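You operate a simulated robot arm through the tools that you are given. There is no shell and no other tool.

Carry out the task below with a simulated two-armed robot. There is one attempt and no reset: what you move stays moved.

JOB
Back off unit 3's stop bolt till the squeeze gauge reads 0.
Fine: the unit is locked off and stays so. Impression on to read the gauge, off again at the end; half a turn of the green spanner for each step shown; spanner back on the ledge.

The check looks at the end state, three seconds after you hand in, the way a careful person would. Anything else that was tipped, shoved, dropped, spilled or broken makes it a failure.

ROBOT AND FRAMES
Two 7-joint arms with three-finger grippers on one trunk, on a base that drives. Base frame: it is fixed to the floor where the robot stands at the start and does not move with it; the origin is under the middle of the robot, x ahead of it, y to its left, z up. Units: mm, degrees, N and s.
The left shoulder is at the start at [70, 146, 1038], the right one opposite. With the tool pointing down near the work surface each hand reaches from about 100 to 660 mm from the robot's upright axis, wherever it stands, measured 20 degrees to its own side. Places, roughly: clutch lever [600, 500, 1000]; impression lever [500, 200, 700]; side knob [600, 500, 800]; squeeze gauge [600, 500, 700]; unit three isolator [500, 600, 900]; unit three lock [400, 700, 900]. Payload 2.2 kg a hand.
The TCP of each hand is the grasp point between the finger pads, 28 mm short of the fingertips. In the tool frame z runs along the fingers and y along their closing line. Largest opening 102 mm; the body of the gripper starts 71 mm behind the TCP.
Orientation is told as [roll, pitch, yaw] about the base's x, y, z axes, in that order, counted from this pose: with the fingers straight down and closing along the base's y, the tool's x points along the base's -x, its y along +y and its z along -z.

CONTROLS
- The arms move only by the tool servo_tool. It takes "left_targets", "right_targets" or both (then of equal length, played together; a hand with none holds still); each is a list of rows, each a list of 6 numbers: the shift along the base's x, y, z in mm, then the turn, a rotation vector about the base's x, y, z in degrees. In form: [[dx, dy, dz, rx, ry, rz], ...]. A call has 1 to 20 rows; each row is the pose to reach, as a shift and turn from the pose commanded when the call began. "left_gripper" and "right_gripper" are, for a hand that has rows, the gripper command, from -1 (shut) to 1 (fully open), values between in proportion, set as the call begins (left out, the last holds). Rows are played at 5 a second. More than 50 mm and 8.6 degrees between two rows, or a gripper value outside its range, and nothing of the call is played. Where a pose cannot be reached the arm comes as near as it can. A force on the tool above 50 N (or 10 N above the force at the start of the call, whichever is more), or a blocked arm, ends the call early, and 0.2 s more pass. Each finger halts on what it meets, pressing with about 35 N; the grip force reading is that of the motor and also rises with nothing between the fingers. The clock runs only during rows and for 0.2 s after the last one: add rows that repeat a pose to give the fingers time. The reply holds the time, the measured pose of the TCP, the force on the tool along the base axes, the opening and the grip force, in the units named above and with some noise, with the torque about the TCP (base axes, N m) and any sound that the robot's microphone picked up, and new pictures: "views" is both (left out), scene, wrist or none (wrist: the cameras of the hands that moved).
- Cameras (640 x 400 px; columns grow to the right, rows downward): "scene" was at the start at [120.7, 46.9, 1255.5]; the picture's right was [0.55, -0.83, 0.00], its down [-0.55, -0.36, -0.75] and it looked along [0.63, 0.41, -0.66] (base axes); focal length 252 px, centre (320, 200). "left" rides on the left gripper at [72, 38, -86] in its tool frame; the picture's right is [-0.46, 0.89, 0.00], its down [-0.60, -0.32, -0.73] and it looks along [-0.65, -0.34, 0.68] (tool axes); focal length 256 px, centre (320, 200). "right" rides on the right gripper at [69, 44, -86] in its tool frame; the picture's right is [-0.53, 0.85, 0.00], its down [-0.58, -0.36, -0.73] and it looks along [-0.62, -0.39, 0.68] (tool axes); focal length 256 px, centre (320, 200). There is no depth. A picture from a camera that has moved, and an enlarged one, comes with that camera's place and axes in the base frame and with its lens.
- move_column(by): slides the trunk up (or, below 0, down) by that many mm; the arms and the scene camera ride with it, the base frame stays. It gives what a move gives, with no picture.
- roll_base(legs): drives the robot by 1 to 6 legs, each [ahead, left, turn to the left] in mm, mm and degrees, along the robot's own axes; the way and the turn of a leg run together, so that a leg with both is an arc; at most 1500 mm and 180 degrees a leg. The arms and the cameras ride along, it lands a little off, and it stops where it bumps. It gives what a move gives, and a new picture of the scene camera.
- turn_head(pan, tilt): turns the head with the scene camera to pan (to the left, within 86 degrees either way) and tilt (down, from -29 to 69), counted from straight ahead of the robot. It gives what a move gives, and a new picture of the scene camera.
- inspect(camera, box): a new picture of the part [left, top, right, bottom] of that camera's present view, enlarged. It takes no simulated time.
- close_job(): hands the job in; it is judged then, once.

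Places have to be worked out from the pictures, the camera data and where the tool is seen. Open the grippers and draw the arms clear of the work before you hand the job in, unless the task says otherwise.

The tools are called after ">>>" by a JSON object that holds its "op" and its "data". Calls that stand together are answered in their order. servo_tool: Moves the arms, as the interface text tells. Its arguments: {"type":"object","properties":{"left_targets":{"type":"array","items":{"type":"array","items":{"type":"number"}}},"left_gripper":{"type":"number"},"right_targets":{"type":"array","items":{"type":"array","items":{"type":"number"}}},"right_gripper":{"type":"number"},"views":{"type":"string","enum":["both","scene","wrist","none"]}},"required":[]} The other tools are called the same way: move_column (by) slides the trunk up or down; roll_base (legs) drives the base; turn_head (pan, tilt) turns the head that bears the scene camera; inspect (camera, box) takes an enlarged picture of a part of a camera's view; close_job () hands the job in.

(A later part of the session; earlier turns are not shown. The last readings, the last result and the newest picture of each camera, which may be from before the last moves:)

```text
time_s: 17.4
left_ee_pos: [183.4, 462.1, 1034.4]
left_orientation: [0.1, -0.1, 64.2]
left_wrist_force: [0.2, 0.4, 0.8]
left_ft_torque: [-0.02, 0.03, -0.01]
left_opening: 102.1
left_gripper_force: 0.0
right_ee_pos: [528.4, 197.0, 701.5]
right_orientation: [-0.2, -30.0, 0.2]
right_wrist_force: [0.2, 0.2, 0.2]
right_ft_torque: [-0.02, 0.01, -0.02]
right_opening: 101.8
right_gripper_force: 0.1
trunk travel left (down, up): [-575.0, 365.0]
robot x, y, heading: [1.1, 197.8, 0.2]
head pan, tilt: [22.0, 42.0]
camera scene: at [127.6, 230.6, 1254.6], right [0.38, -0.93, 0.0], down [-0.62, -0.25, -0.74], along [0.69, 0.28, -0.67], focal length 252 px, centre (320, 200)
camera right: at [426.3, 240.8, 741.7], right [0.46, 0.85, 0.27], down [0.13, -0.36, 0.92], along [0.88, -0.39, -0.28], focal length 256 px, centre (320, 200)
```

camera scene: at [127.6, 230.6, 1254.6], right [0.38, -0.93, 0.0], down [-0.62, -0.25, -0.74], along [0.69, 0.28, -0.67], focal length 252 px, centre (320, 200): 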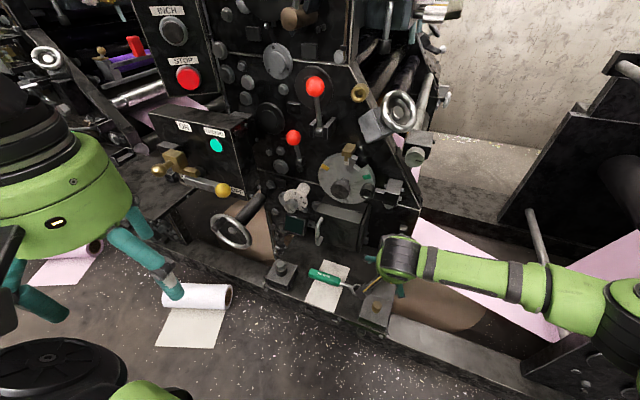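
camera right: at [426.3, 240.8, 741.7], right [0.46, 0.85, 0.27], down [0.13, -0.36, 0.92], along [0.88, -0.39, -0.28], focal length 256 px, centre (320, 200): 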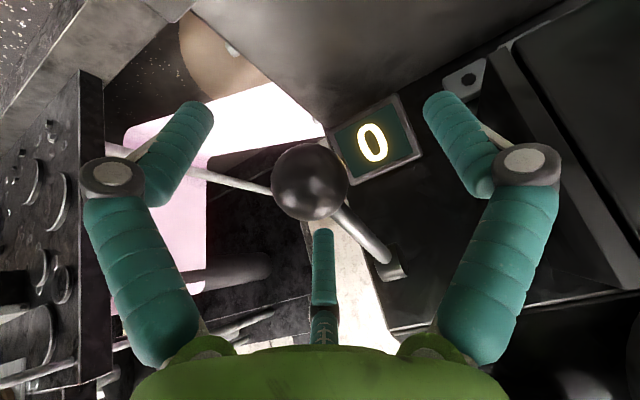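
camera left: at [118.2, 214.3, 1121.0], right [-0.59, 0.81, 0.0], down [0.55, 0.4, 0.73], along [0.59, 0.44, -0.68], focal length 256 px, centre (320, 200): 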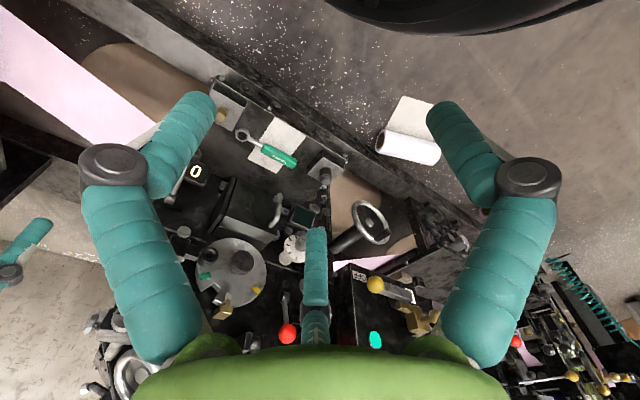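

The ball is centred within about 3 mm. I'll shift 3 mm toward -y and close on it.

>>> {"op": "servo_tool", "data": {"right_targets": [[0, -3.5, -1, 0, 0, 0], [0, -3.5, -1, 0, 0, 0]], "right_gripper": 1, "views": "none"}}

>>> {"op": "servo_tool", "data": {"right_targets": [[0, 0, 0, 0, 0, 0], [0, 0, 0, 0, 0, 0], [0, 0, 0, 0, 0, 0]], "right_gripper": -1, "views": "wrist"}}

```text
time_s: 18.0
left_ee_pos: [182.5, 463.0, 1035.4]
left_orientation: [0.0, -0.1, 64.2]
left_wrist_force: [-0.3, -0.3, 0.1]
left_ft_torque: [-0.01, 0.0, 0.01]
left_opening: 102.0
left_gripper_force: 0.1
right_ee_pos: [528.1, 193.3, 700.5]
right_orientation: [0.0, -30.0, 0.3]
right_wrist_force: [-1.0, -0.2, 0.1]
right_ft_torque: [0.01, 0.01, 0.02]
right_opening: 102.0
right_gripper_force: 0.1
trunk travel left (down, up): [-575.0, 365.0]
robot x, y, heading: [-2.0, 199.5, 0.0]
head pan, tilt: [22.0, 42.0]
```

```text
time_s: 18.8
left_ee_pos: [182.0, 461.0, 1034.3]
left_orientation: [0.0, -0.1, 64.1]
left_wrist_force: [0.8, 0.7, -0.4]
left_ft_torque: [0.0, -0.01, -0.04]
left_opening: 101.8
left_gripper_force: 0.1
right_ee_pos: [525.3, 193.1, 700.1]
right_orientation: [-0.1, -29.9, 0.0]
right_wrist_force: [-8.6, -3.8, -0.9]
right_ft_torque: [0.22, 0.56, -0.46]
right_opening: 35.4
right_gripper_force: 45.7
trunk travel left (down, up): [-575.0, 365.0]
robot x, y, heading: [-1.5, 197.8, 0.1]
head pan, tilt: [22.0, 42.0]
camera right: at [425.0, 236.6, 740.4], right [0.46, 0.85, 0.27], down [0.14, -0.36, 0.92], along [0.88, -0.39, -0.28], focal length 256 px, centre (320, 200)
```

right: 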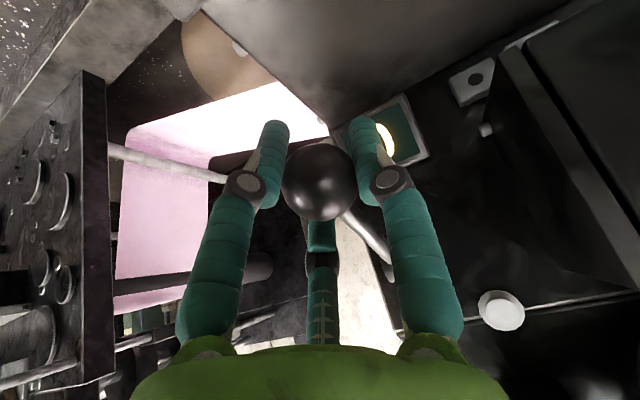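

The ball is gripped (35 mm). I'll try raising the lever gently about the hub axis, turning the hand with it and watching the force.

>>> {"op": "servo_tool", "data": {"right_targets": [[-1.3, 0, 3.9, 0, 2, 0], [-2.6, 0, 7.8, 0, 4, 0], [-3.7, 0, 11.7, 0, 6, 0], [-4.8, 0, 15.6, 0, 8, 0]]}}

```text
time_s: 19.8
left_ee_pos: [183.0, 461.5, 1035.7]
left_orientation: [0.1, -0.1, 64.3]
left_wrist_force: [0.0, -0.4, 0.4]
left_ft_torque: [-0.02, -0.02, 0.05]
left_opening: 102.2
left_gripper_force: 0.1
right_ee_pos: [520.6, 192.0, 714.7]
right_orientation: [-0.1, -21.7, 0.2]
right_wrist_force: [-15.8, -1.8, -13.6]
right_ft_torque: [-0.23, 0.25, -0.39]
right_opening: 35.0
right_gripper_force: 45.1
trunk travel left (down, up): [-575.0, 365.0]
robot x, y, heading: [-2.5, 199.7, 0.2]
head pan, tilt: [22.0, 42.0]
camera scene: at [127.0, 230.5, 1254.5], right [0.38, -0.93, 0.0], down [-0.62, -0.25, -0.74], along [0.69, 0.28, -0.67], focal length 252 px, centre (320, 200)
camera right: at [426.3, 236.4, 768.9], right [0.49, 0.85, 0.2], down [0.27, -0.36, 0.89], along [0.83, -0.39, -0.41], focal length 256 px, centre (320, 200)
```

scene: 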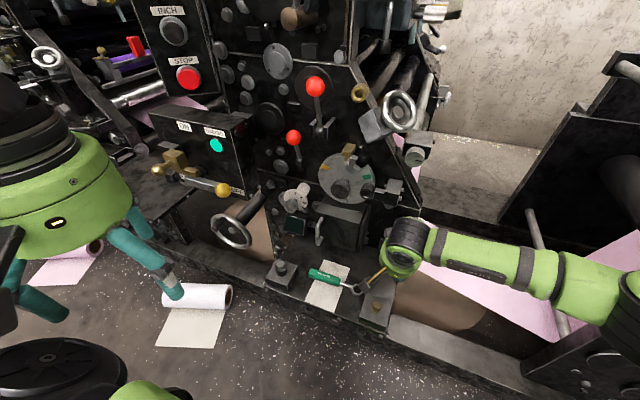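
right: 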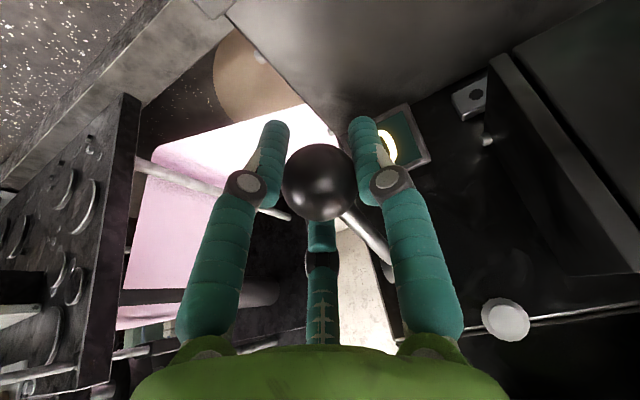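

The lever moves upward against modest resistance. The force suggests a slightly longer radius, so I'll continue a bit further out in x.

>>> {"op": "servo_tool", "data": {"right_targets": [[-2.5, 0, 4, 0, 2, 0], [-3.2, 0, 8, 0, 4, 0], [-3.7, 0, 12, 0, 6, 0], [-4.2, 0, 16, 0, 8, 0], [-4.6, 0, 20, 0, 10, 0], [-5, 0, 24, 0, 12, 0]]}}

```text
time_s: 21.2
left_ee_pos: [183.2, 463.0, 1034.4]
left_orientation: [0.1, -0.1, 64.2]
left_wrist_force: [-0.1, 0.1, 0.0]
left_ft_torque: [0.04, 0.0, 0.02]
left_opening: 102.1
left_gripper_force: 0.0
right_ee_pos: [516.3, 192.8, 738.5]
right_orientation: [0.0, -9.6, 0.1]
right_wrist_force: [-12.2, 1.4, -15.0]
right_ft_torque: [0.21, 1.29, -0.61]
right_opening: 35.0
right_gripper_force: 45.2
trunk travel left (down, up): [-575.0, 365.0]
robot x, y, heading: [0.6, 194.4, 0.0]
head pan, tilt: [22.0, 42.0]
camera scene: at [128.3, 230.8, 1254.5], right [0.38, -0.93, 0.0], down [-0.62, -0.25, -0.74], along [0.69, 0.28, -0.67], focal length 252 px, centre (320, 200)
camera right: at [435.7, 236.6, 811.3], right [0.53, 0.85, 0.09], down [0.45, -0.36, 0.82], along [0.72, -0.39, -0.57], focal length 256 px, centre (320, 200)
```

scene: 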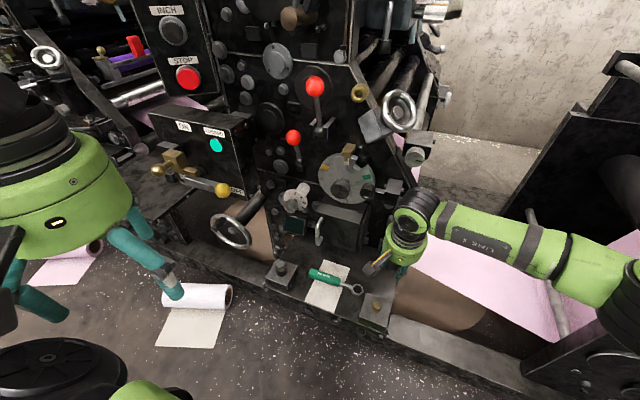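
right: 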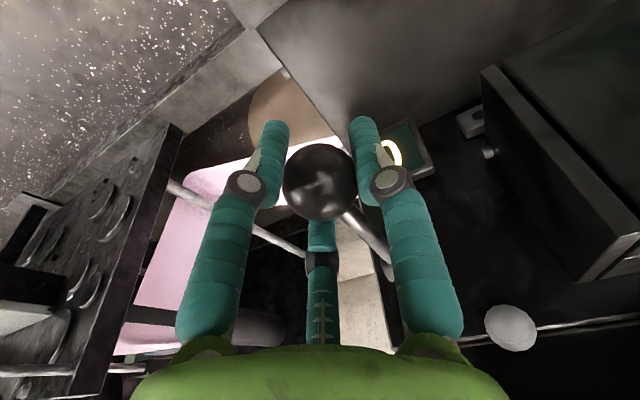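

Moving smoothly, now near horizontal. I'll continue upward in an arc to find the end of travel and watch the gauge.

>>> {"op": "servo_tool", "data": {"right_targets": [[-1.5, 0, 4, 0, 2, 0], [-1.5, 0, 8, 0, 4, 0], [-1.3, 0, 12.5, 0, 6, 0], [-0.8, 0, 17, 0, 8, 0], [-0.3, 0, 21, 0, 10, 0], [0.6, 0, 25, 0, 12, 0], [1.6, 0, 29, 0, 14, 0], [2.6, 0, 33, 0, 16, 0]]}}

```text
time_s: 22.9
left_ee_pos: [177.0, 459.6, 1038.4]
left_orientation: [-0.1, -0.4, 64.1]
left_wrist_force: [-0.3, 0.6, -0.7]
left_ft_torque: [0.06, 0.0, 0.02]
left_opening: 101.9
left_gripper_force: 0.0
right_ee_pos: [517.8, 191.6, 763.7]
right_orientation: [-0.1, 2.6, 1.1]
right_wrist_force: [7.5, 3.1, 1.1]
right_ft_torque: [-0.03, -0.32, -0.57]
right_opening: 34.9
right_gripper_force: 44.9
trunk travel left (down, up): [-575.0, 365.0]
robot x, y, heading: [2.3, 201.9, 0.4]
head pan, tilt: [22.0, 42.0]
stopped in row 8 (right hand): the force on the tool passed its limit at 63 N (the readings are from after the stop); the commanded pose is now the measured one
camera scene: at [121.3, 227.6, 1255.8], right [0.38, -0.93, 0.0], down [-0.62, -0.25, -0.75], along [0.69, 0.28, -0.67], focal length 252 px, centre (320, 200)
camera right: at [452.6, 235.6, 853.4], right [0.52, 0.85, -0.03], down [0.62, -0.35, 0.7], along [0.59, -0.38, -0.71], focal length 256 px, centre (320, 200)
```

scene: 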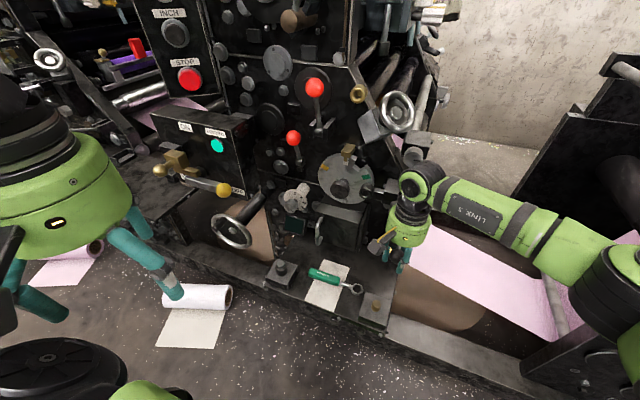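
right: 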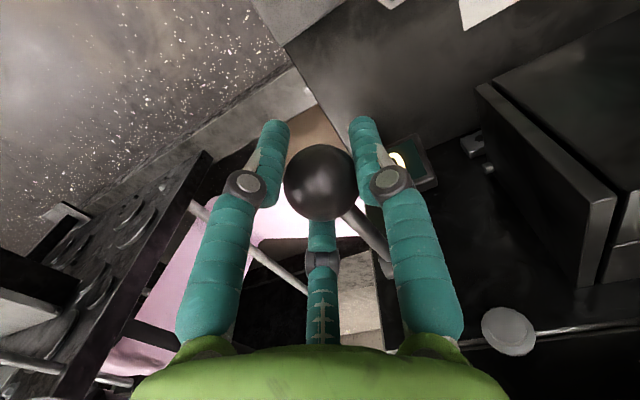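

The lever came up against its stop at about 11° above horizontal. Let me see the gauge displays.

>>> {"op": "inspect", "data": {"camera": "scene", "box": [260, 180, 420, 280]}}

>>> {"op": "inspect", "data": {"camera": "right", "box": [340, 100, 500, 200]}}

```text
4.00 times, centred on (340, 230) of scene
camera zoom: at [121.3, 227.6, 1255.8], right [0.38, -0.93, 0.0], down [-0.62, -0.25, -0.75], along [0.69, 0.28, -0.67], focal length 1010 px, centre (240, 80)
```

zoom: 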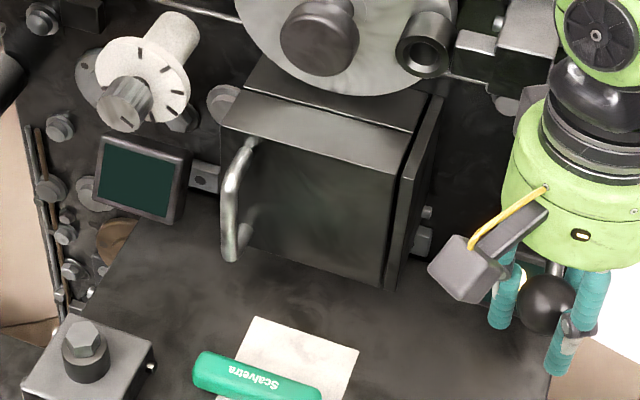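

```text
4.00 times, centred on (420, 150) of right
camera zoom: at [452.6, 235.6, 853.4], right [0.52, 0.85, -0.03], down [0.62, -0.35, 0.7], along [0.59, -0.38, -0.71], focal length 1024 px, centre (-80, 400)
```

zoom: 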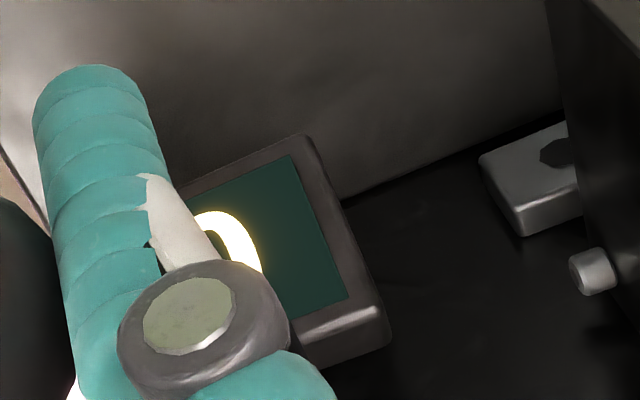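

The squeeze gauge is still blank, so the lever may not be fully over. I'll push a little more along the arc to see whether this is really the stop.

>>> {"op": "servo_tool", "data": {"right_targets": [[0.5, 0, 3, 0, 1.5, 0], [1, 0, 6, 0, 3, 0], [1.5, 0, 9, 0, 4.5, 0]], "views": "wrist"}}

>>> {"op": "inspect", "data": {"camera": "scene", "box": [260, 180, 420, 280]}}

```text
time_s: 23.3
left_ee_pos: [176.3, 457.8, 1037.6]
left_orientation: [-0.2, -0.5, 64.0]
left_wrist_force: [0.5, 0.4, -0.3]
left_ft_torque: [-0.02, -0.02, 0.01]
left_opening: 102.1
left_gripper_force: 0.1
right_ee_pos: [516.6, 192.9, 763.8]
right_orientation: [-0.2, 2.7, 1.4]
right_wrist_force: [2.3, -0.7, 6.8]
right_ft_torque: [0.17, -0.64, -0.74]
right_opening: 35.2
right_gripper_force: 44.7
trunk travel left (down, up): [-575.0, 365.0]
robot x, y, heading: [-1.2, 196.2, 0.2]
head pan, tilt: [22.0, 42.0]
stopped in row 2 (right hand): the force on the tool passed its limit at 57 N (the readings are from after the stop); the commanded pose is now the measured one
camera right: at [452.2, 235.3, 853.3], right [0.51, 0.86, -0.03], down [0.62, -0.35, 0.7], along [0.6, -0.38, -0.71], focal length 256 px, centre (320, 200)
```

right: 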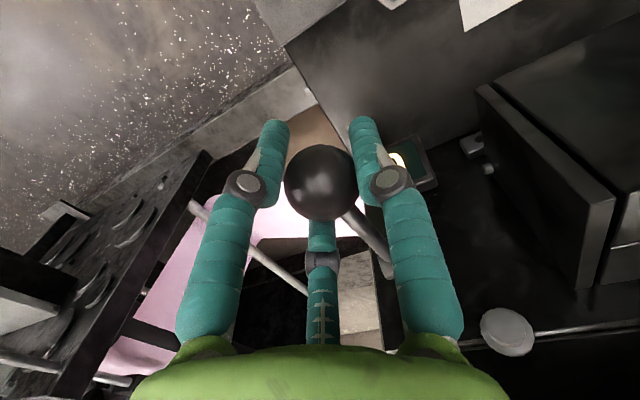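

```text
4.00 times, centred on (340, 230) of scene
camera zoom: at [118.1, 226.3, 1256.0], right [0.37, -0.93, 0.0], down [-0.62, -0.25, -0.75], along [0.69, 0.28, -0.66], focal length 1010 px, centre (240, 80)
```

zoom: 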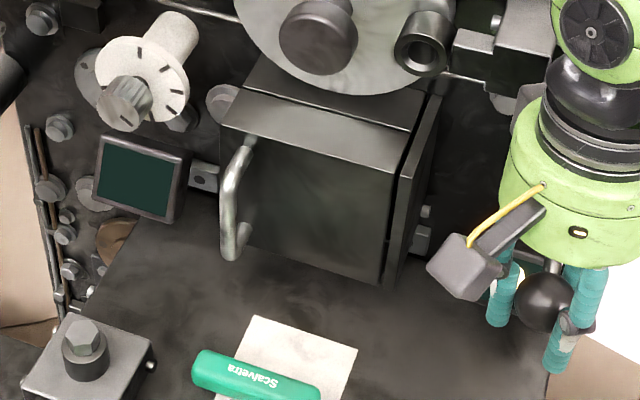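

That is a firm stop. I'll open the gripper and back off slightly so both displays are visible and I can see if the lever stays.

>>> {"op": "servo_tool", "data": {"right_targets": [[0, 0, 0, 0, 0, 0], [0, 0, 0, 0, 0, 0], [0, 0, 20, 0, 0, 0], [-5, 0, 40, 0, 0, 0], [-15, 0, 70, 0, 0, 0], [-30, 0, 100, 0, 0, 0]], "right_gripper": 1}}

>>> {"op": "inspect", "data": {"camera": "right", "box": [340, 100, 500, 200]}}

>>> {"op": "inspect", "data": {"camera": "scene", "box": [260, 180, 420, 280]}}

```text
time_s: 24.7
left_ee_pos: [181.6, 461.9, 1036.4]
left_orientation: [0.0, -0.2, 64.1]
left_wrist_force: [-0.6, 0.3, -0.2]
left_ft_torque: [-0.01, -0.03, 0.03]
left_opening: 101.7
left_gripper_force: 0.0
right_ee_pos: [494.0, 194.9, 862.1]
right_orientation: [-0.3, 3.0, 1.3]
right_wrist_force: [-1.7, 0.3, 0.6]
right_ft_torque: [-0.01, -0.03, -0.02]
right_opening: 102.3
right_gripper_force: 0.1
trunk travel left (down, up): [-575.0, 365.0]
robot x, y, heading: [-4.1, 199.2, 0.0]
head pan, tilt: [22.0, 42.0]
camera scene: at [124.5, 229.6, 1255.0], right [0.38, -0.93, 0.0], down [-0.62, -0.25, -0.74], along [0.69, 0.28, -0.67], focal length 252 px, centre (320, 200)
camera right: at [429.0, 238.0, 951.0], right [0.51, 0.86, -0.03], down [0.62, -0.35, 0.7], along [0.59, -0.38, -0.71], focal length 256 px, centre (320, 200)
```

scene: 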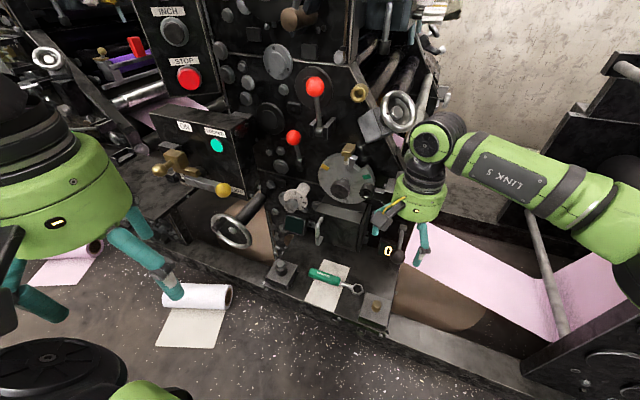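
right: 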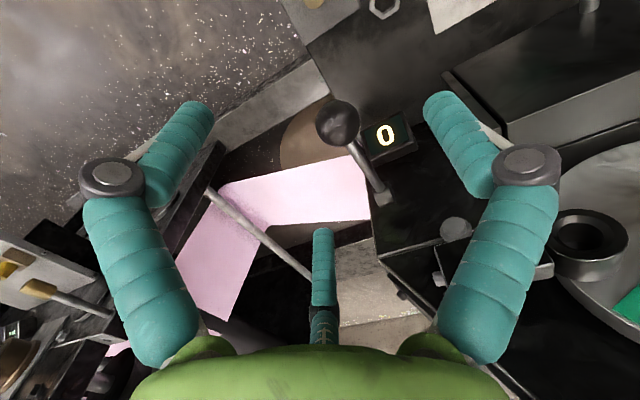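

```text
4.00 times, centred on (420, 150) of right
camera zoom: at [429.0, 238.0, 951.0], right [0.51, 0.86, -0.03], down [0.62, -0.35, 0.7], along [0.59, -0.38, -0.71], focal length 1024 px, centre (-80, 400)
```

zoom: 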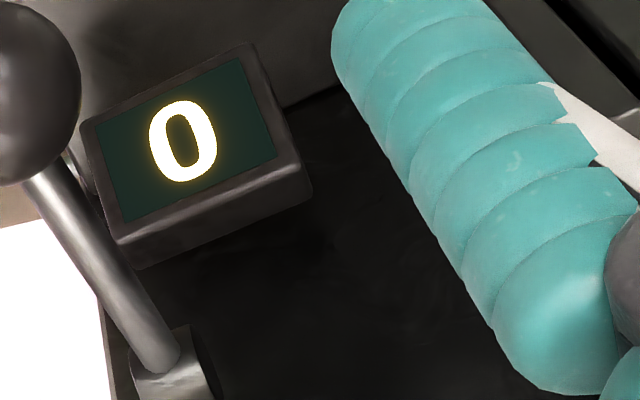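

```text
4.00 times, centred on (340, 230) of scene
camera zoom: at [124.5, 229.6, 1255.0], right [0.38, -0.93, 0.0], down [-0.62, -0.25, -0.74], along [0.69, 0.28, -0.67], focal length 1010 px, centre (240, 80)
```

zoom: 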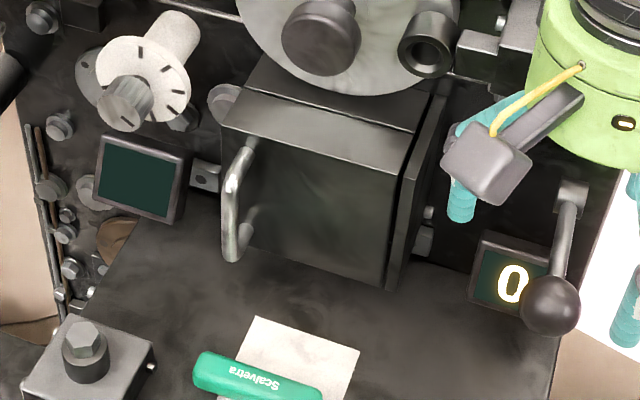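

The lever stays up, the right display reads 0 and the left (squeeze) gauge looks blank. I'll zoom right in on it and let a little time pass.

>>> {"op": "servo_tool", "data": {"right_targets": [[-20, -10, 10, 0, 0, 0], [-40, -20, 20, 0, 0, 0], [-60, -40, 30, 0, 0, 0], [-60, -40, 30, 0, 0, 0], [-60, -40, 30, 0, 0, 0]]}}

>>> {"op": "inspect", "data": {"camera": "scene", "box": [275, 205, 323, 235]}}

>>> {"op": "inspect", "data": {"camera": "scene", "box": [370, 210, 434, 250]}}

>>> {"op": "inspect", "data": {"camera": "scene", "box": [270, 120, 430, 220]}}

```text
time_s: 25.9
left_ee_pos: [181.7, 461.3, 1036.2]
left_orientation: [0.1, 0.0, 64.1]
left_wrist_force: [-0.6, -0.3, -0.2]
left_ft_torque: [0.01, 0.0, -0.01]
left_opening: 102.2
left_gripper_force: 0.0
right_ee_pos: [433.8, 154.1, 888.7]
right_orientation: [-0.4, 3.3, 1.3]
right_wrist_force: [-0.4, -0.8, 0.6]
right_ft_torque: [0.01, 0.05, -0.01]
right_opening: 102.3
right_gripper_force: 0.1
trunk travel left (down, up): [-575.0, 365.0]
robot x, y, heading: [-6.5, 198.4, 0.1]
head pan, tilt: [22.0, 42.0]
camera scene: at [126.5, 230.1, 1254.6], right [0.38, -0.93, 0.0], down [-0.62, -0.25, -0.74], along [0.69, 0.28, -0.67], focal length 252 px, centre (320, 200)
camera right: at [369.3, 196.7, 978.4], right [0.51, 0.86, -0.04], down [0.62, -0.35, 0.7], along [0.59, -0.38, -0.71], focal length 256 px, centre (320, 200)
```

scene: 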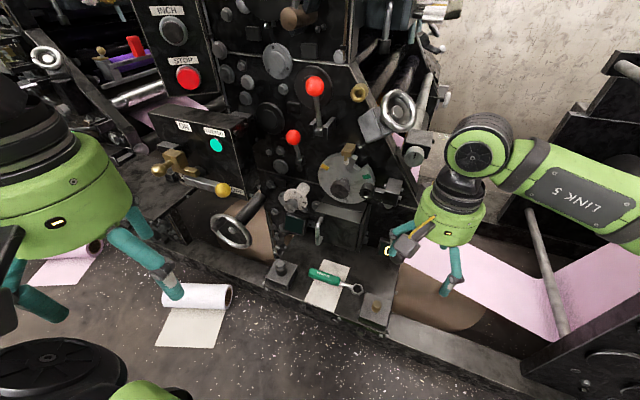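
right: 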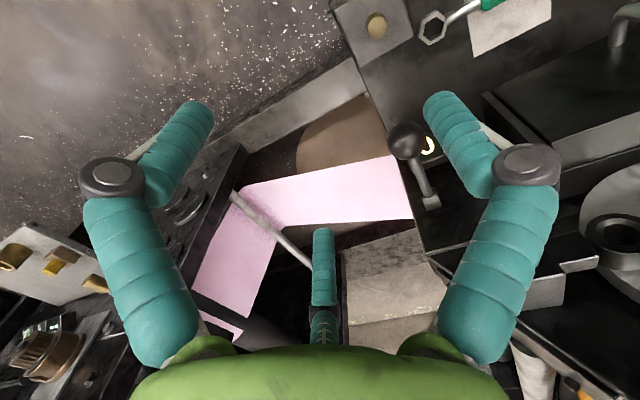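

```text
13.33 times, centred on (299, 220) of scene
camera zoom: at [126.5, 230.1, 1254.6], right [0.38, -0.93, 0.0], down [-0.62, -0.25, -0.74], along [0.69, 0.28, -0.67], focal length 3365 px, centre (600, -67)
```

zoom: 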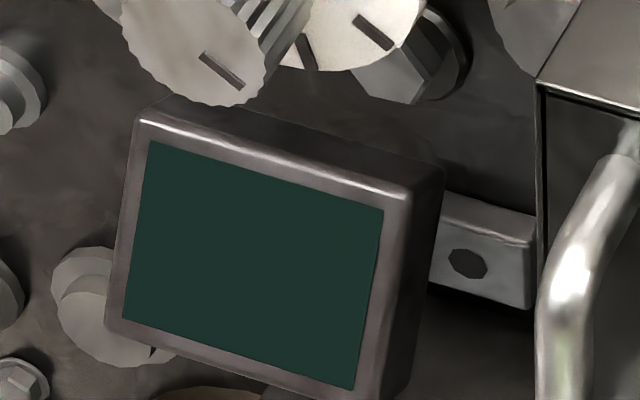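

```text
10.00 times, centred on (402, 230) of scene
camera zoom: at [126.5, 230.1, 1254.6], right [0.38, -0.93, 0.0], down [-0.62, -0.25, -0.74], along [0.69, 0.28, -0.67], focal length 2524 px, centre (-500, -100)
```

zoom: 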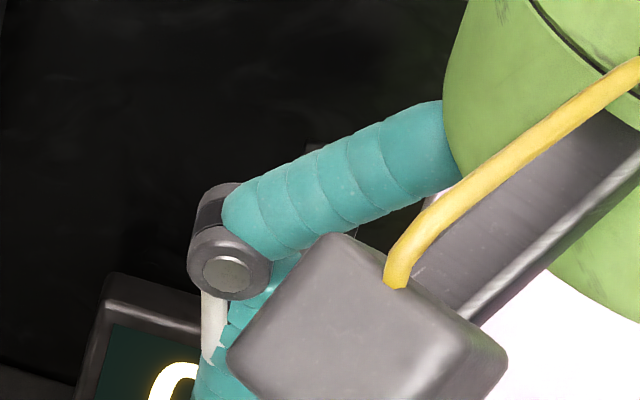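

```text
4.00 times, centred on (350, 170) of scene
camera zoom: at [126.5, 230.1, 1254.6], right [0.38, -0.93, 0.0], down [-0.62, -0.25, -0.74], along [0.69, 0.28, -0.67], focal length 1010 px, centre (200, 320)
```

zoom: 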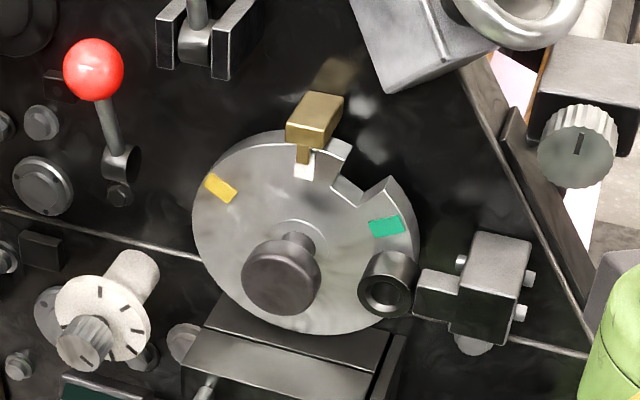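

Triangulating, the ball now rests at about [516, 195, 766], against its upper stop, yet the gauge is blank. I'll re-grip it and try the other way: back down past the starting angle, gently.

>>> {"op": "servo_tool", "data": {"right_targets": [[25, 14, -10, 0, -1, -0.5], [50, 28, -30, 0, -2, -1], [82, 40, -50, 0, -3, -1.3], [82, 40, -75, 0, -3, -1.3], [82, 40, -100, 0, -3, -1.3], [82, 40, -123, 0, -3, -1.3], [82, 40, -123, 0, -3, -1.3]], "right_gripper": 1, "views": "wrist"}}

```text
time_s: 27.5
left_ee_pos: [180.4, 463.3, 1035.3]
left_orientation: [0.2, -0.1, 64.2]
left_wrist_force: [-0.6, -0.5, -0.1]
left_ft_torque: [0.0, 0.0, -0.01]
left_opening: 102.0
left_gripper_force: 0.1
right_ee_pos: [513.8, 194.9, 766.9]
right_orientation: [-0.4, 0.1, 0.2]
right_wrist_force: [0.1, 0.7, 0.3]
right_ft_torque: [0.01, 0.0, -0.02]
right_opening: 102.0
right_gripper_force: 0.0
trunk travel left (down, up): [-575.0, 365.0]
robot x, y, heading: [-0.5, 198.9, -0.1]
head pan, tilt: [22.0, 42.0]
camera right: at [445.9, 239.1, 853.3], right [0.53, 0.85, -0.01], down [0.58, -0.36, 0.73], along [0.62, -0.4, -0.68], focal length 256 px, centre (320, 200)
```

right: 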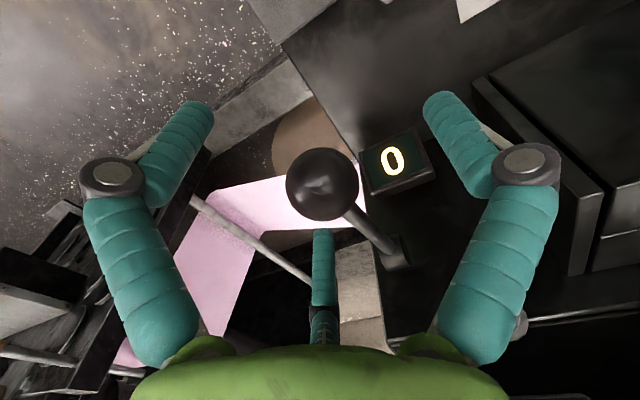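

The ball is centred between the fingers. I'll close and swing it down along the fitted arc, first to the start angle and then a little beyond.

>>> {"op": "servo_tool", "data": {"right_targets": [[0, 0, 0, 0, 0, 0], [0, 0, 0, 0, 0, 0], [0, 0, 0, 0, 0, 0]], "right_gripper": -1, "views": "none"}}

>>> {"op": "servo_tool", "data": {"right_targets": [[-1.1, 0, -7.7, 0, -4, 0], [-1.6, 0, -15.5, 0, -8, 0], [-1.6, 0, -23.3, 0, -12, 0], [-1.1, 0, -31.1, 0, -16, 0], [0, 0, -38.9, 0, -20, 0], [1.6, 0, -46.5, 0, -24, 0], [3.8, 0, -54, 0, -28, 0], [6.5, 0, -61.4, 0, -32, 0], [8, 0, -65, 0, -34, 0]]}}

>>> {"op": "inspect", "data": {"camera": "scene", "box": [260, 180, 420, 280]}}

```text
time_s: 28.3
left_ee_pos: [184.8, 461.8, 1035.4]
left_orientation: [0.2, -0.1, 64.1]
left_wrist_force: [-0.1, -0.6, 0.1]
left_ft_torque: [-0.03, -0.01, -0.02]
left_opening: 102.0
left_gripper_force: 0.0
right_ee_pos: [517.4, 192.8, 768.1]
right_orientation: [-0.3, -0.1, -0.2]
right_wrist_force: [15.8, -4.0, 4.2]
right_ft_torque: [-0.05, -0.68, -0.52]
right_opening: 34.5
right_gripper_force: 44.9
trunk travel left (down, up): [-575.0, 365.0]
robot x, y, heading: [-1.6, 197.7, 0.3]
head pan, tilt: [22.0, 42.0]
```

```text
time_s: 30.3
left_ee_pos: [181.1, 461.6, 1037.6]
left_orientation: [0.0, -0.2, 64.1]
left_wrist_force: [-0.1, 0.5, -0.9]
left_ft_torque: [-0.02, 0.05, -0.01]
left_opening: 101.9
left_gripper_force: 0.1
right_ee_pos: [522.8, 193.5, 703.7]
right_orientation: [-0.4, -34.0, -0.2]
right_wrist_force: [5.5, -12.1, 21.0]
right_ft_torque: [0.16, 0.88, -0.85]
right_opening: 34.8
right_gripper_force: 44.7
trunk travel left (down, up): [-575.0, 365.0]
robot x, y, heading: [0.7, 199.3, 0.1]
head pan, tilt: [22.0, 42.0]
camera scene: at [124.7, 228.1, 1255.1], right [0.38, -0.93, 0.0], down [-0.62, -0.25, -0.74], along [0.69, 0.28, -0.67], focal length 252 px, centre (320, 200)
camera right: at [418.6, 238.0, 736.8], right [0.45, 0.84, 0.29], down [0.07, -0.36, 0.93], along [0.89, -0.4, -0.22], focal length 256 px, centre (320, 200)
```

scene: 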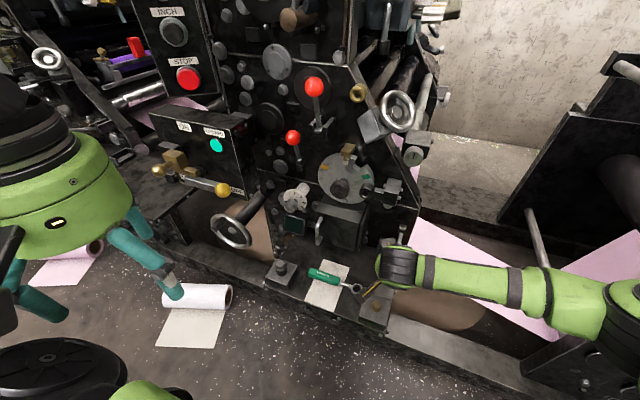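
right: 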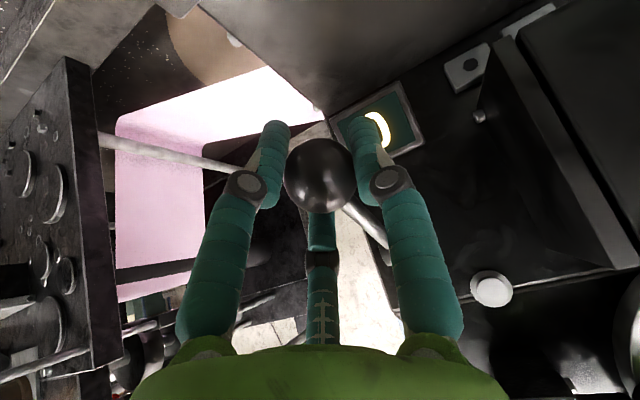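

```text
4.00 times, centred on (340, 230) of scene
camera zoom: at [124.7, 228.1, 1255.1], right [0.38, -0.93, 0.0], down [-0.62, -0.25, -0.74], along [0.69, 0.28, -0.67], focal length 1010 px, centre (240, 80)
```

zoom: 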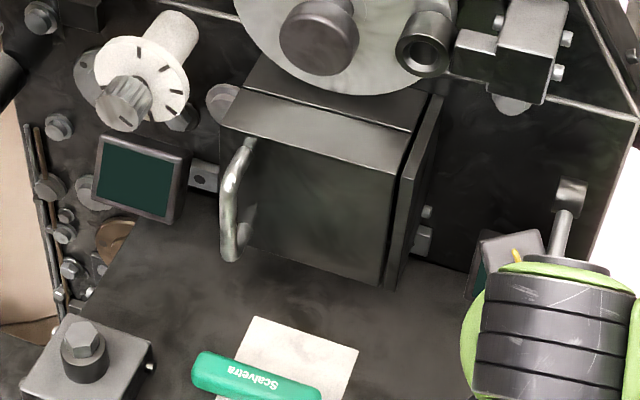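

Back near the starting angle. I'll continue downward a few degrees to see whether the lever travels further.

>>> {"op": "servo_tool", "data": {"right_targets": [[3, 0, -4, 0, -2, 0], [5, 0, -8, 0, -4, 0], [7, 0, -12, 0, -6, 0]]}}

>>> {"op": "inspect", "data": {"camera": "scene", "box": [260, 180, 420, 280]}}

```text
time_s: 31.1
left_ee_pos: [176.3, 460.0, 1036.8]
left_orientation: [-0.1, -0.3, 64.1]
left_wrist_force: [-0.1, 0.5, 0.0]
left_ft_torque: [0.0, 0.0, 0.04]
left_opening: 102.0
left_gripper_force: 0.0
right_ee_pos: [527.2, 193.3, 698.4]
right_orientation: [-0.5, -40.7, 0.0]
right_wrist_force: [-9.8, -18.5, 38.8]
right_ft_torque: [0.45, -0.31, -0.72]
right_opening: 34.6
right_gripper_force: 44.7
trunk travel left (down, up): [-575.0, 365.0]
robot x, y, heading: [-6.1, 197.7, 0.1]
head pan, tilt: [22.0, 42.0]
camera scene: at [119.4, 227.3, 1255.6], right [0.38, -0.93, 0.0], down [-0.62, -0.25, -0.75], along [0.69, 0.28, -0.66], focal length 252 px, centre (320, 200)
camera right: at [420.7, 237.8, 717.2], right [0.41, 0.84, 0.34], down [-0.04, -0.36, 0.93], along [0.91, -0.4, -0.11], focal length 256 px, centre (320, 200)
```

scene: 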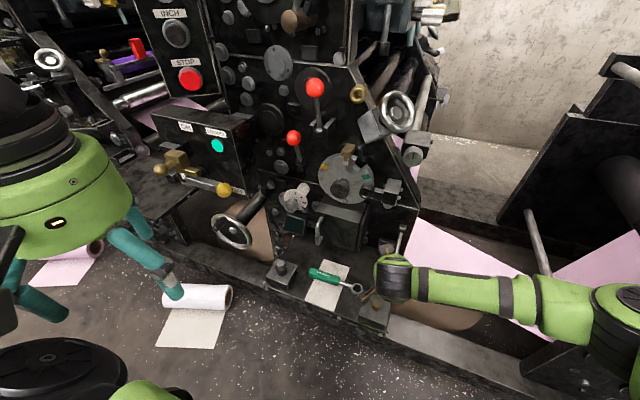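
right: 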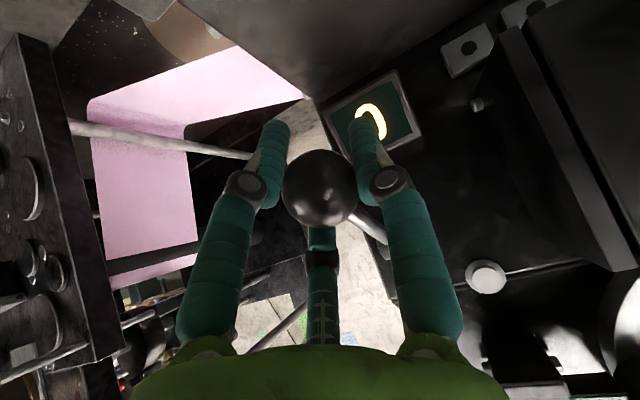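

```text
4.00 times, centred on (340, 230) of scene
camera zoom: at [119.4, 227.3, 1255.6], right [0.38, -0.93, 0.0], down [-0.62, -0.25, -0.75], along [0.69, 0.28, -0.66], focal length 1010 px, centre (240, 80)
```

zoom: 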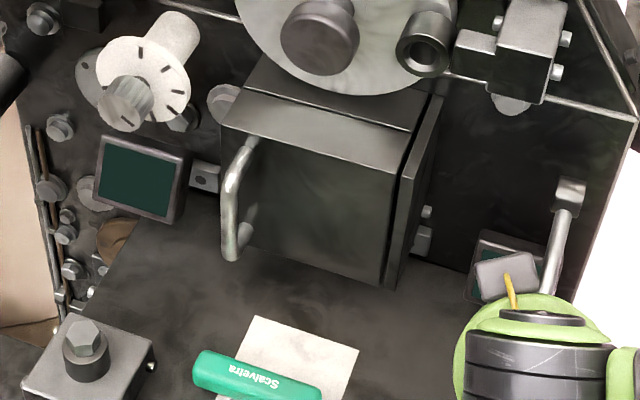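

The lower stop is the starting angle, so "off" is down. The bracket right of the disc, at about [600, 240, 870], may have blocked my upright hand rather than the lever reaching its end. I'll raise the lever again with the hand kept tilted back 40° to stay clear of it.

>>> {"op": "servo_tool", "data": {"right_targets": [[-7.5, 0, 18, 0, 0, 0], [-10, 0, 25.4, 0, 0, 0], [-11.9, 0, 33, 0, 0, 0], [-13.2, 0, 40.7, 0, 0, 0], [-14, 0, 48.5, 0, 0, 0], [-14.3, 0, 56.3, 0, 0, 0], [-14, 0, 64.1, 0, 0, 0], [-13.2, 0, 71.9, 0, 0, 0], [-11.9, 0, 79.6, 0, 0, 0]]}}

```text
time_s: 33.1
left_ee_pos: [183.9, 461.8, 1035.4]
left_orientation: [0.2, -0.1, 64.1]
left_wrist_force: [0.6, -0.8, -0.4]
left_ft_torque: [-0.02, 0.02, -0.02]
left_opening: 102.0
left_gripper_force: 0.1
right_ee_pos: [515.1, 192.5, 765.3]
right_orientation: [-0.7, -38.9, 0.3]
right_wrist_force: [-5.4, -5.7, -20.0]
right_ft_torque: [-0.13, 1.98, -1.7]
right_opening: 35.0
right_gripper_force: 45.1
trunk travel left (down, up): [-575.0, 365.0]
robot x, y, heading: [-5.5, 201.9, -0.1]
head pan, tilt: [22.0, 42.0]
camera scene: at [128.9, 229.2, 1254.3], right [0.38, -0.93, 0.0], down [-0.62, -0.25, -0.74], along [0.69, 0.28, -0.67], focal length 252 px, centre (320, 200)
camera right: at [409.0, 237.5, 788.6], right [0.42, 0.85, 0.33], down [-0.01, -0.36, 0.93], along [0.91, -0.4, -0.14], focal length 256 px, centre (320, 200)
```

scene: 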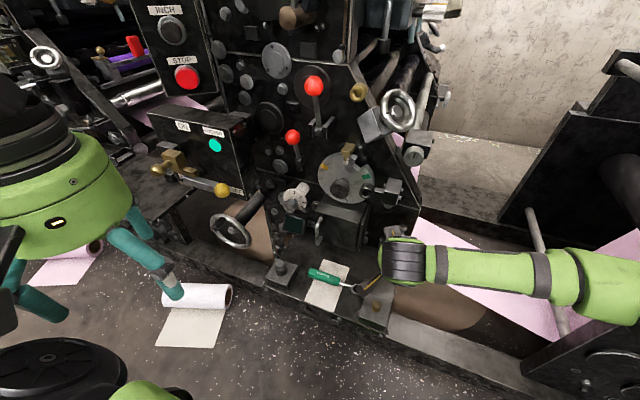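
right: 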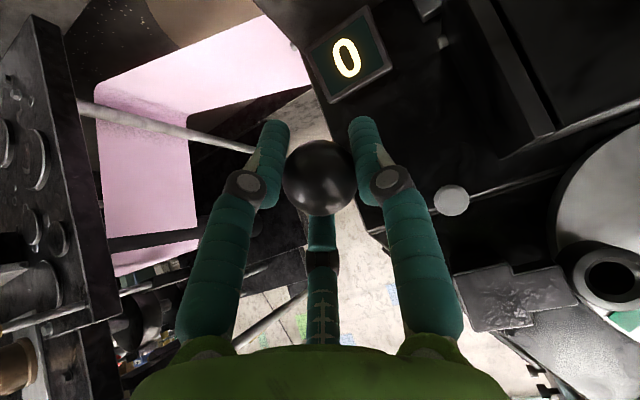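

No stop yet at this height with the tilted hand. I'll continue up the arc.

>>> {"op": "servo_tool", "data": {"right_targets": [[1, 0, 4, 0, 0, 0], [1.9, 0, 7.6, 0, 0, 0], [3, 0, 11.5, 0, 0, 0], [4.4, 0, 15, 0, 0, 0], [5.8, 0, 18.6, 0, 0, 0], [7.3, 0, 22.3, 0, 0, 0]]}}

>>> {"op": "inspect", "data": {"camera": "scene", "box": [260, 180, 420, 280]}}

```text
time_s: 34.5
left_ee_pos: [180.8, 460.7, 1034.9]
left_orientation: [0.0, -0.2, 64.1]
left_wrist_force: [0.2, -0.4, 0.3]
left_ft_torque: [0.01, 0.01, 0.01]
left_opening: 102.0
left_gripper_force: 0.0
right_ee_pos: [524.5, 192.9, 792.9]
right_orientation: [-0.4, -39.8, -0.1]
right_wrist_force: [-12.6, -9.8, -1.8]
right_ft_torque: [-0.1, 0.9, -0.07]
right_opening: 34.3
right_gripper_force: 44.5
trunk travel left (down, up): [-575.0, 365.0]
robot x, y, heading: [-1.7, 201.3, -0.0]
head pan, tilt: [22.0, 42.0]
camera scene: at [124.8, 228.3, 1254.9], right [0.38, -0.93, 0.0], down [-0.62, -0.25, -0.74], along [0.69, 0.28, -0.67], focal length 252 px, centre (320, 200)
camera right: at [417.1, 237.9, 814.8], right [0.41, 0.84, 0.34], down [-0.03, -0.36, 0.93], along [0.91, -0.4, -0.13], focal length 256 px, centre (320, 200)
```

scene: 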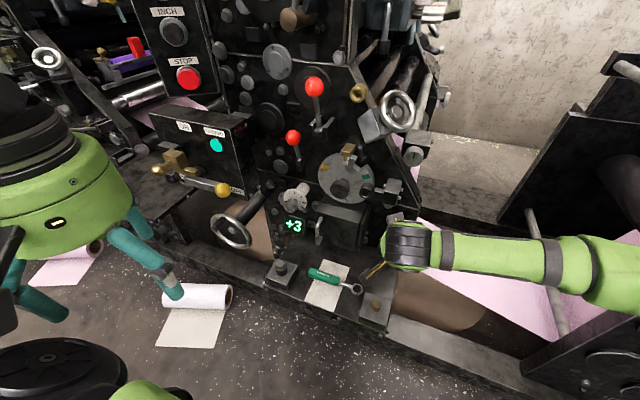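
right: 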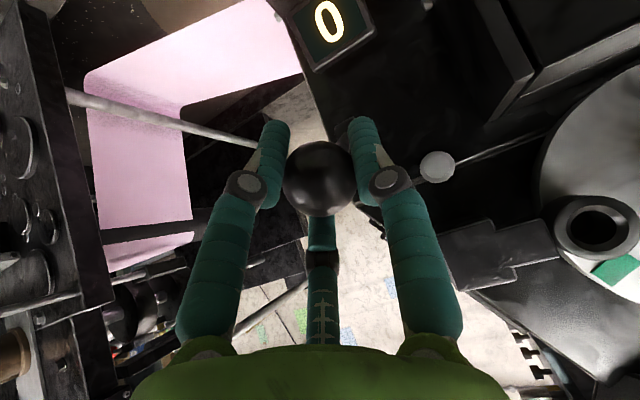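

```text
4.00 times, centred on (340, 230) of scene
camera zoom: at [124.8, 228.3, 1254.9], right [0.38, -0.93, 0.0], down [-0.62, -0.25, -0.74], along [0.69, 0.28, -0.67], focal length 1010 px, centre (240, 80)
```

zoom: 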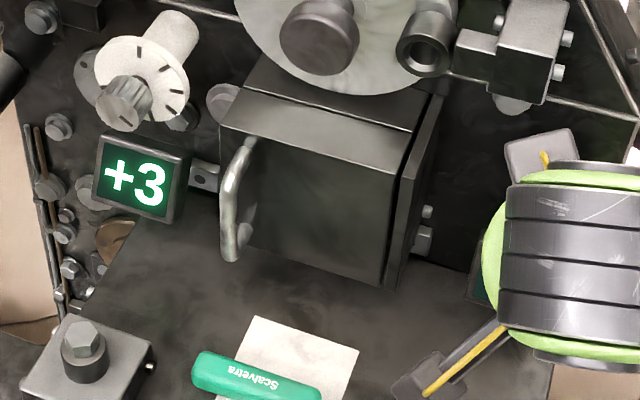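

The squeeze gauge now reads +3, so three half turns to back off. I'll release the lever, leaving impression on, and withdraw the right hand along its axis.

>>> {"op": "servo_tool", "data": {"right_targets": [[0, 0, 0, 0, 0, 0], [0, 0, 0, 0, 0, 0], [-13, 0, 15, 0, 0, 0], [-38, 0, 46, 0, 0, 0], [-64, 0, 77, 0, 0, 0], [-90, -20, 90, 0, 0, 0], [-115, -50, 90, 0, 0, 0], [-140, -80, 90, 0, 0, 0], [-160, -110, 90, 0, 0, 0]], "right_gripper": 1}}

>>> {"op": "inspect", "data": {"camera": "scene", "box": [260, 180, 420, 280]}}

```text
time_s: 36.5
left_ee_pos: [181.7, 461.6, 1034.9]
left_orientation: [0.1, -0.1, 64.1]
left_wrist_force: [-0.3, 0.5, -0.4]
left_ft_torque: [-0.02, -0.01, 0.01]
left_opening: 102.0
left_gripper_force: 0.0
right_ee_pos: [402.9, 110.1, 882.6]
right_orientation: [-0.5, -39.7, -0.1]
right_wrist_force: [0.0, 0.2, -0.4]
right_ft_torque: [0.0, -0.02, 0.02]
right_opening: 102.0
right_gripper_force: 0.1
right hand out of reach, approached as far as the arm can: row 8, 9
trunk travel left (down, up): [-575.0, 365.0]
robot x, y, heading: [-4.2, 196.7, 0.0]
head pan, tilt: [22.0, 42.0]
camera scene: at [126.9, 229.9, 1254.5], right [0.38, -0.93, 0.0], down [-0.62, -0.25, -0.74], along [0.69, 0.28, -0.67], focal length 252 px, centre (320, 200)
camera right: at [296.4, 154.8, 904.9], right [0.41, 0.85, 0.34], down [-0.03, -0.36, 0.93], along [0.91, -0.4, -0.13], focal length 256 px, centre (320, 200)
```

scene: 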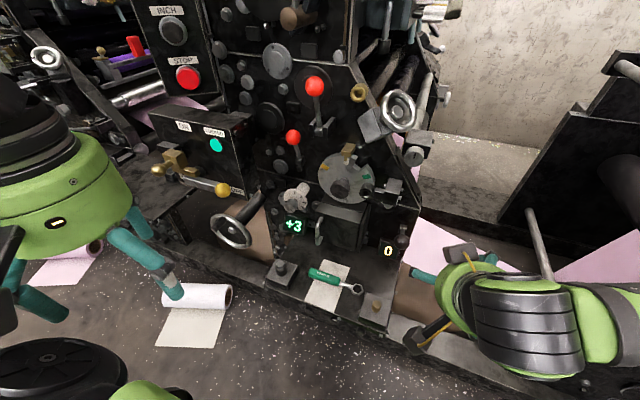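
right: 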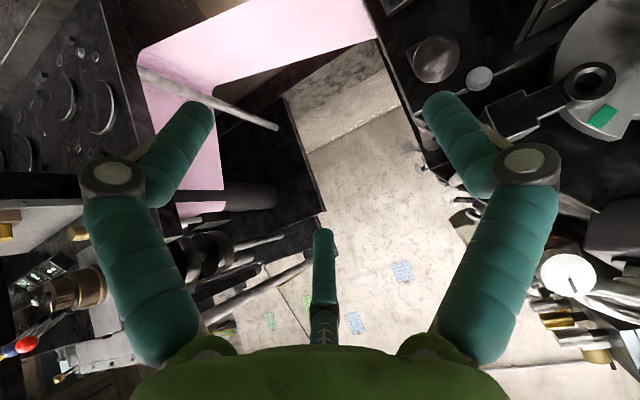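

```text
4.00 times, centred on (340, 230) of scene
camera zoom: at [126.9, 229.9, 1254.5], right [0.38, -0.93, 0.0], down [-0.62, -0.25, -0.74], along [0.69, 0.28, -0.67], focal length 1010 px, centre (240, 80)
```

zoom: 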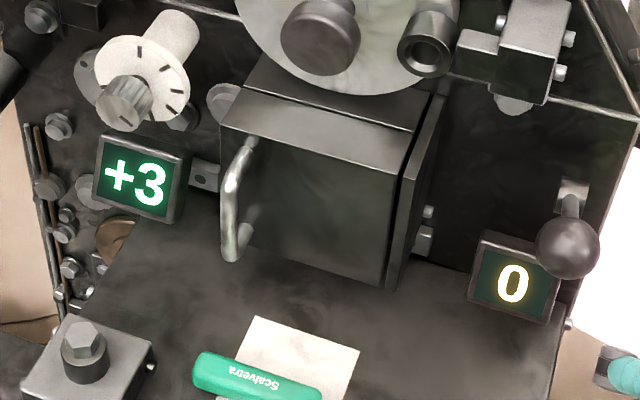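

The gauge holds at +3 with the lever released. Next I turn the left hand to yaw about -88° and bring it toward the spanner, keeping clear of the isolator lever ball at about [446, 594, 897].

>>> {"op": "servo_tool", "data": {"left_targets": [[10, -6, -8, 0, 0, -8], [20, -12, -16, 0, 0, -16], [30, -18, -24, 0, 0, -24], [40, -24, -32, 0, 0, -32], [50, -30, -40, 0, 0, -40], [60, -36, -48, 0, 0, -48], [70, -42, -56, 0, 0, -56], [80, -48, -64, 0, 0, -64], [90, -54, -72, 0, 0, -72], [100, -60, -80, 0, 0, -80], [110, -66, -88, 0, 0, -88], [120, -72, -96, 0, 0, -96], [130, -78, -104, 0, 0, -104], [140, -84, -112, 0, 0, -112], [150, -90, -120, 0, 0, -120], [160, -96, -128, 0, 0, -128], [170, -102, -136, 0, 0, -136], [180, -108, -144, 0, 0, -144], [190, -110, -150, 0, 0, -152]], "left_gripper": 1}}

```text
time_s: 40.5
left_ee_pos: [371.5, 353.4, 884.7]
left_orientation: [0.0, -0.1, -88.0]
left_wrist_force: [0.6, 0.2, 0.3]
left_ft_torque: [0.01, 0.0, -0.01]
left_opening: 101.8
left_gripper_force: 0.1
right_ee_pos: [403.9, 110.3, 884.4]
right_orientation: [-0.6, -39.7, 0.1]
right_wrist_force: [0.1, 0.6, 0.7]
right_ft_torque: [-0.03, 0.0, -0.03]
right_opening: 102.2
right_gripper_force: 0.1
trunk travel left (down, up): [-575.0, 365.0]
robot x, y, heading: [-0.8, 197.5, 0.1]
head pan, tilt: [22.0, 42.0]
camera scene: at [127.1, 230.3, 1254.5], right [0.38, -0.93, 0.0], down [-0.62, -0.25, -0.74], along [0.69, 0.28, -0.67], focal length 252 px, centre (320, 200)
camera left: at [407.9, 427.2, 969.6], right [0.9, -0.44, 0.0], down [-0.3, -0.61, 0.73], along [-0.32, -0.66, -0.68], focal length 256 px, centre (320, 200)
```

scene: 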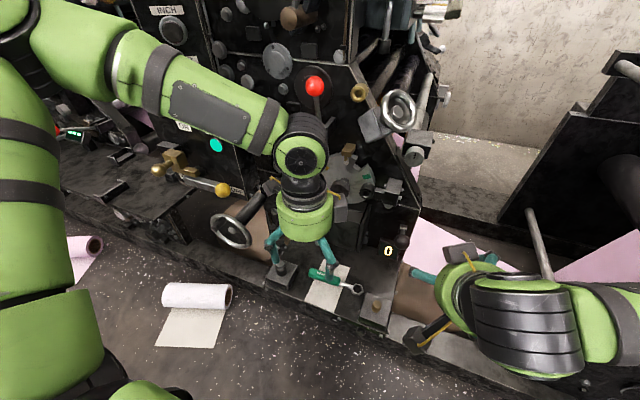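
left: 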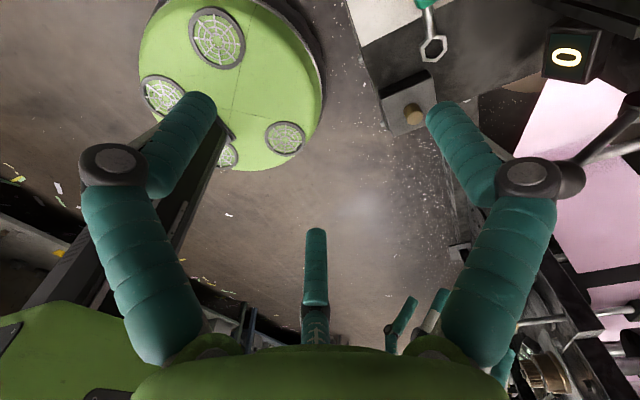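

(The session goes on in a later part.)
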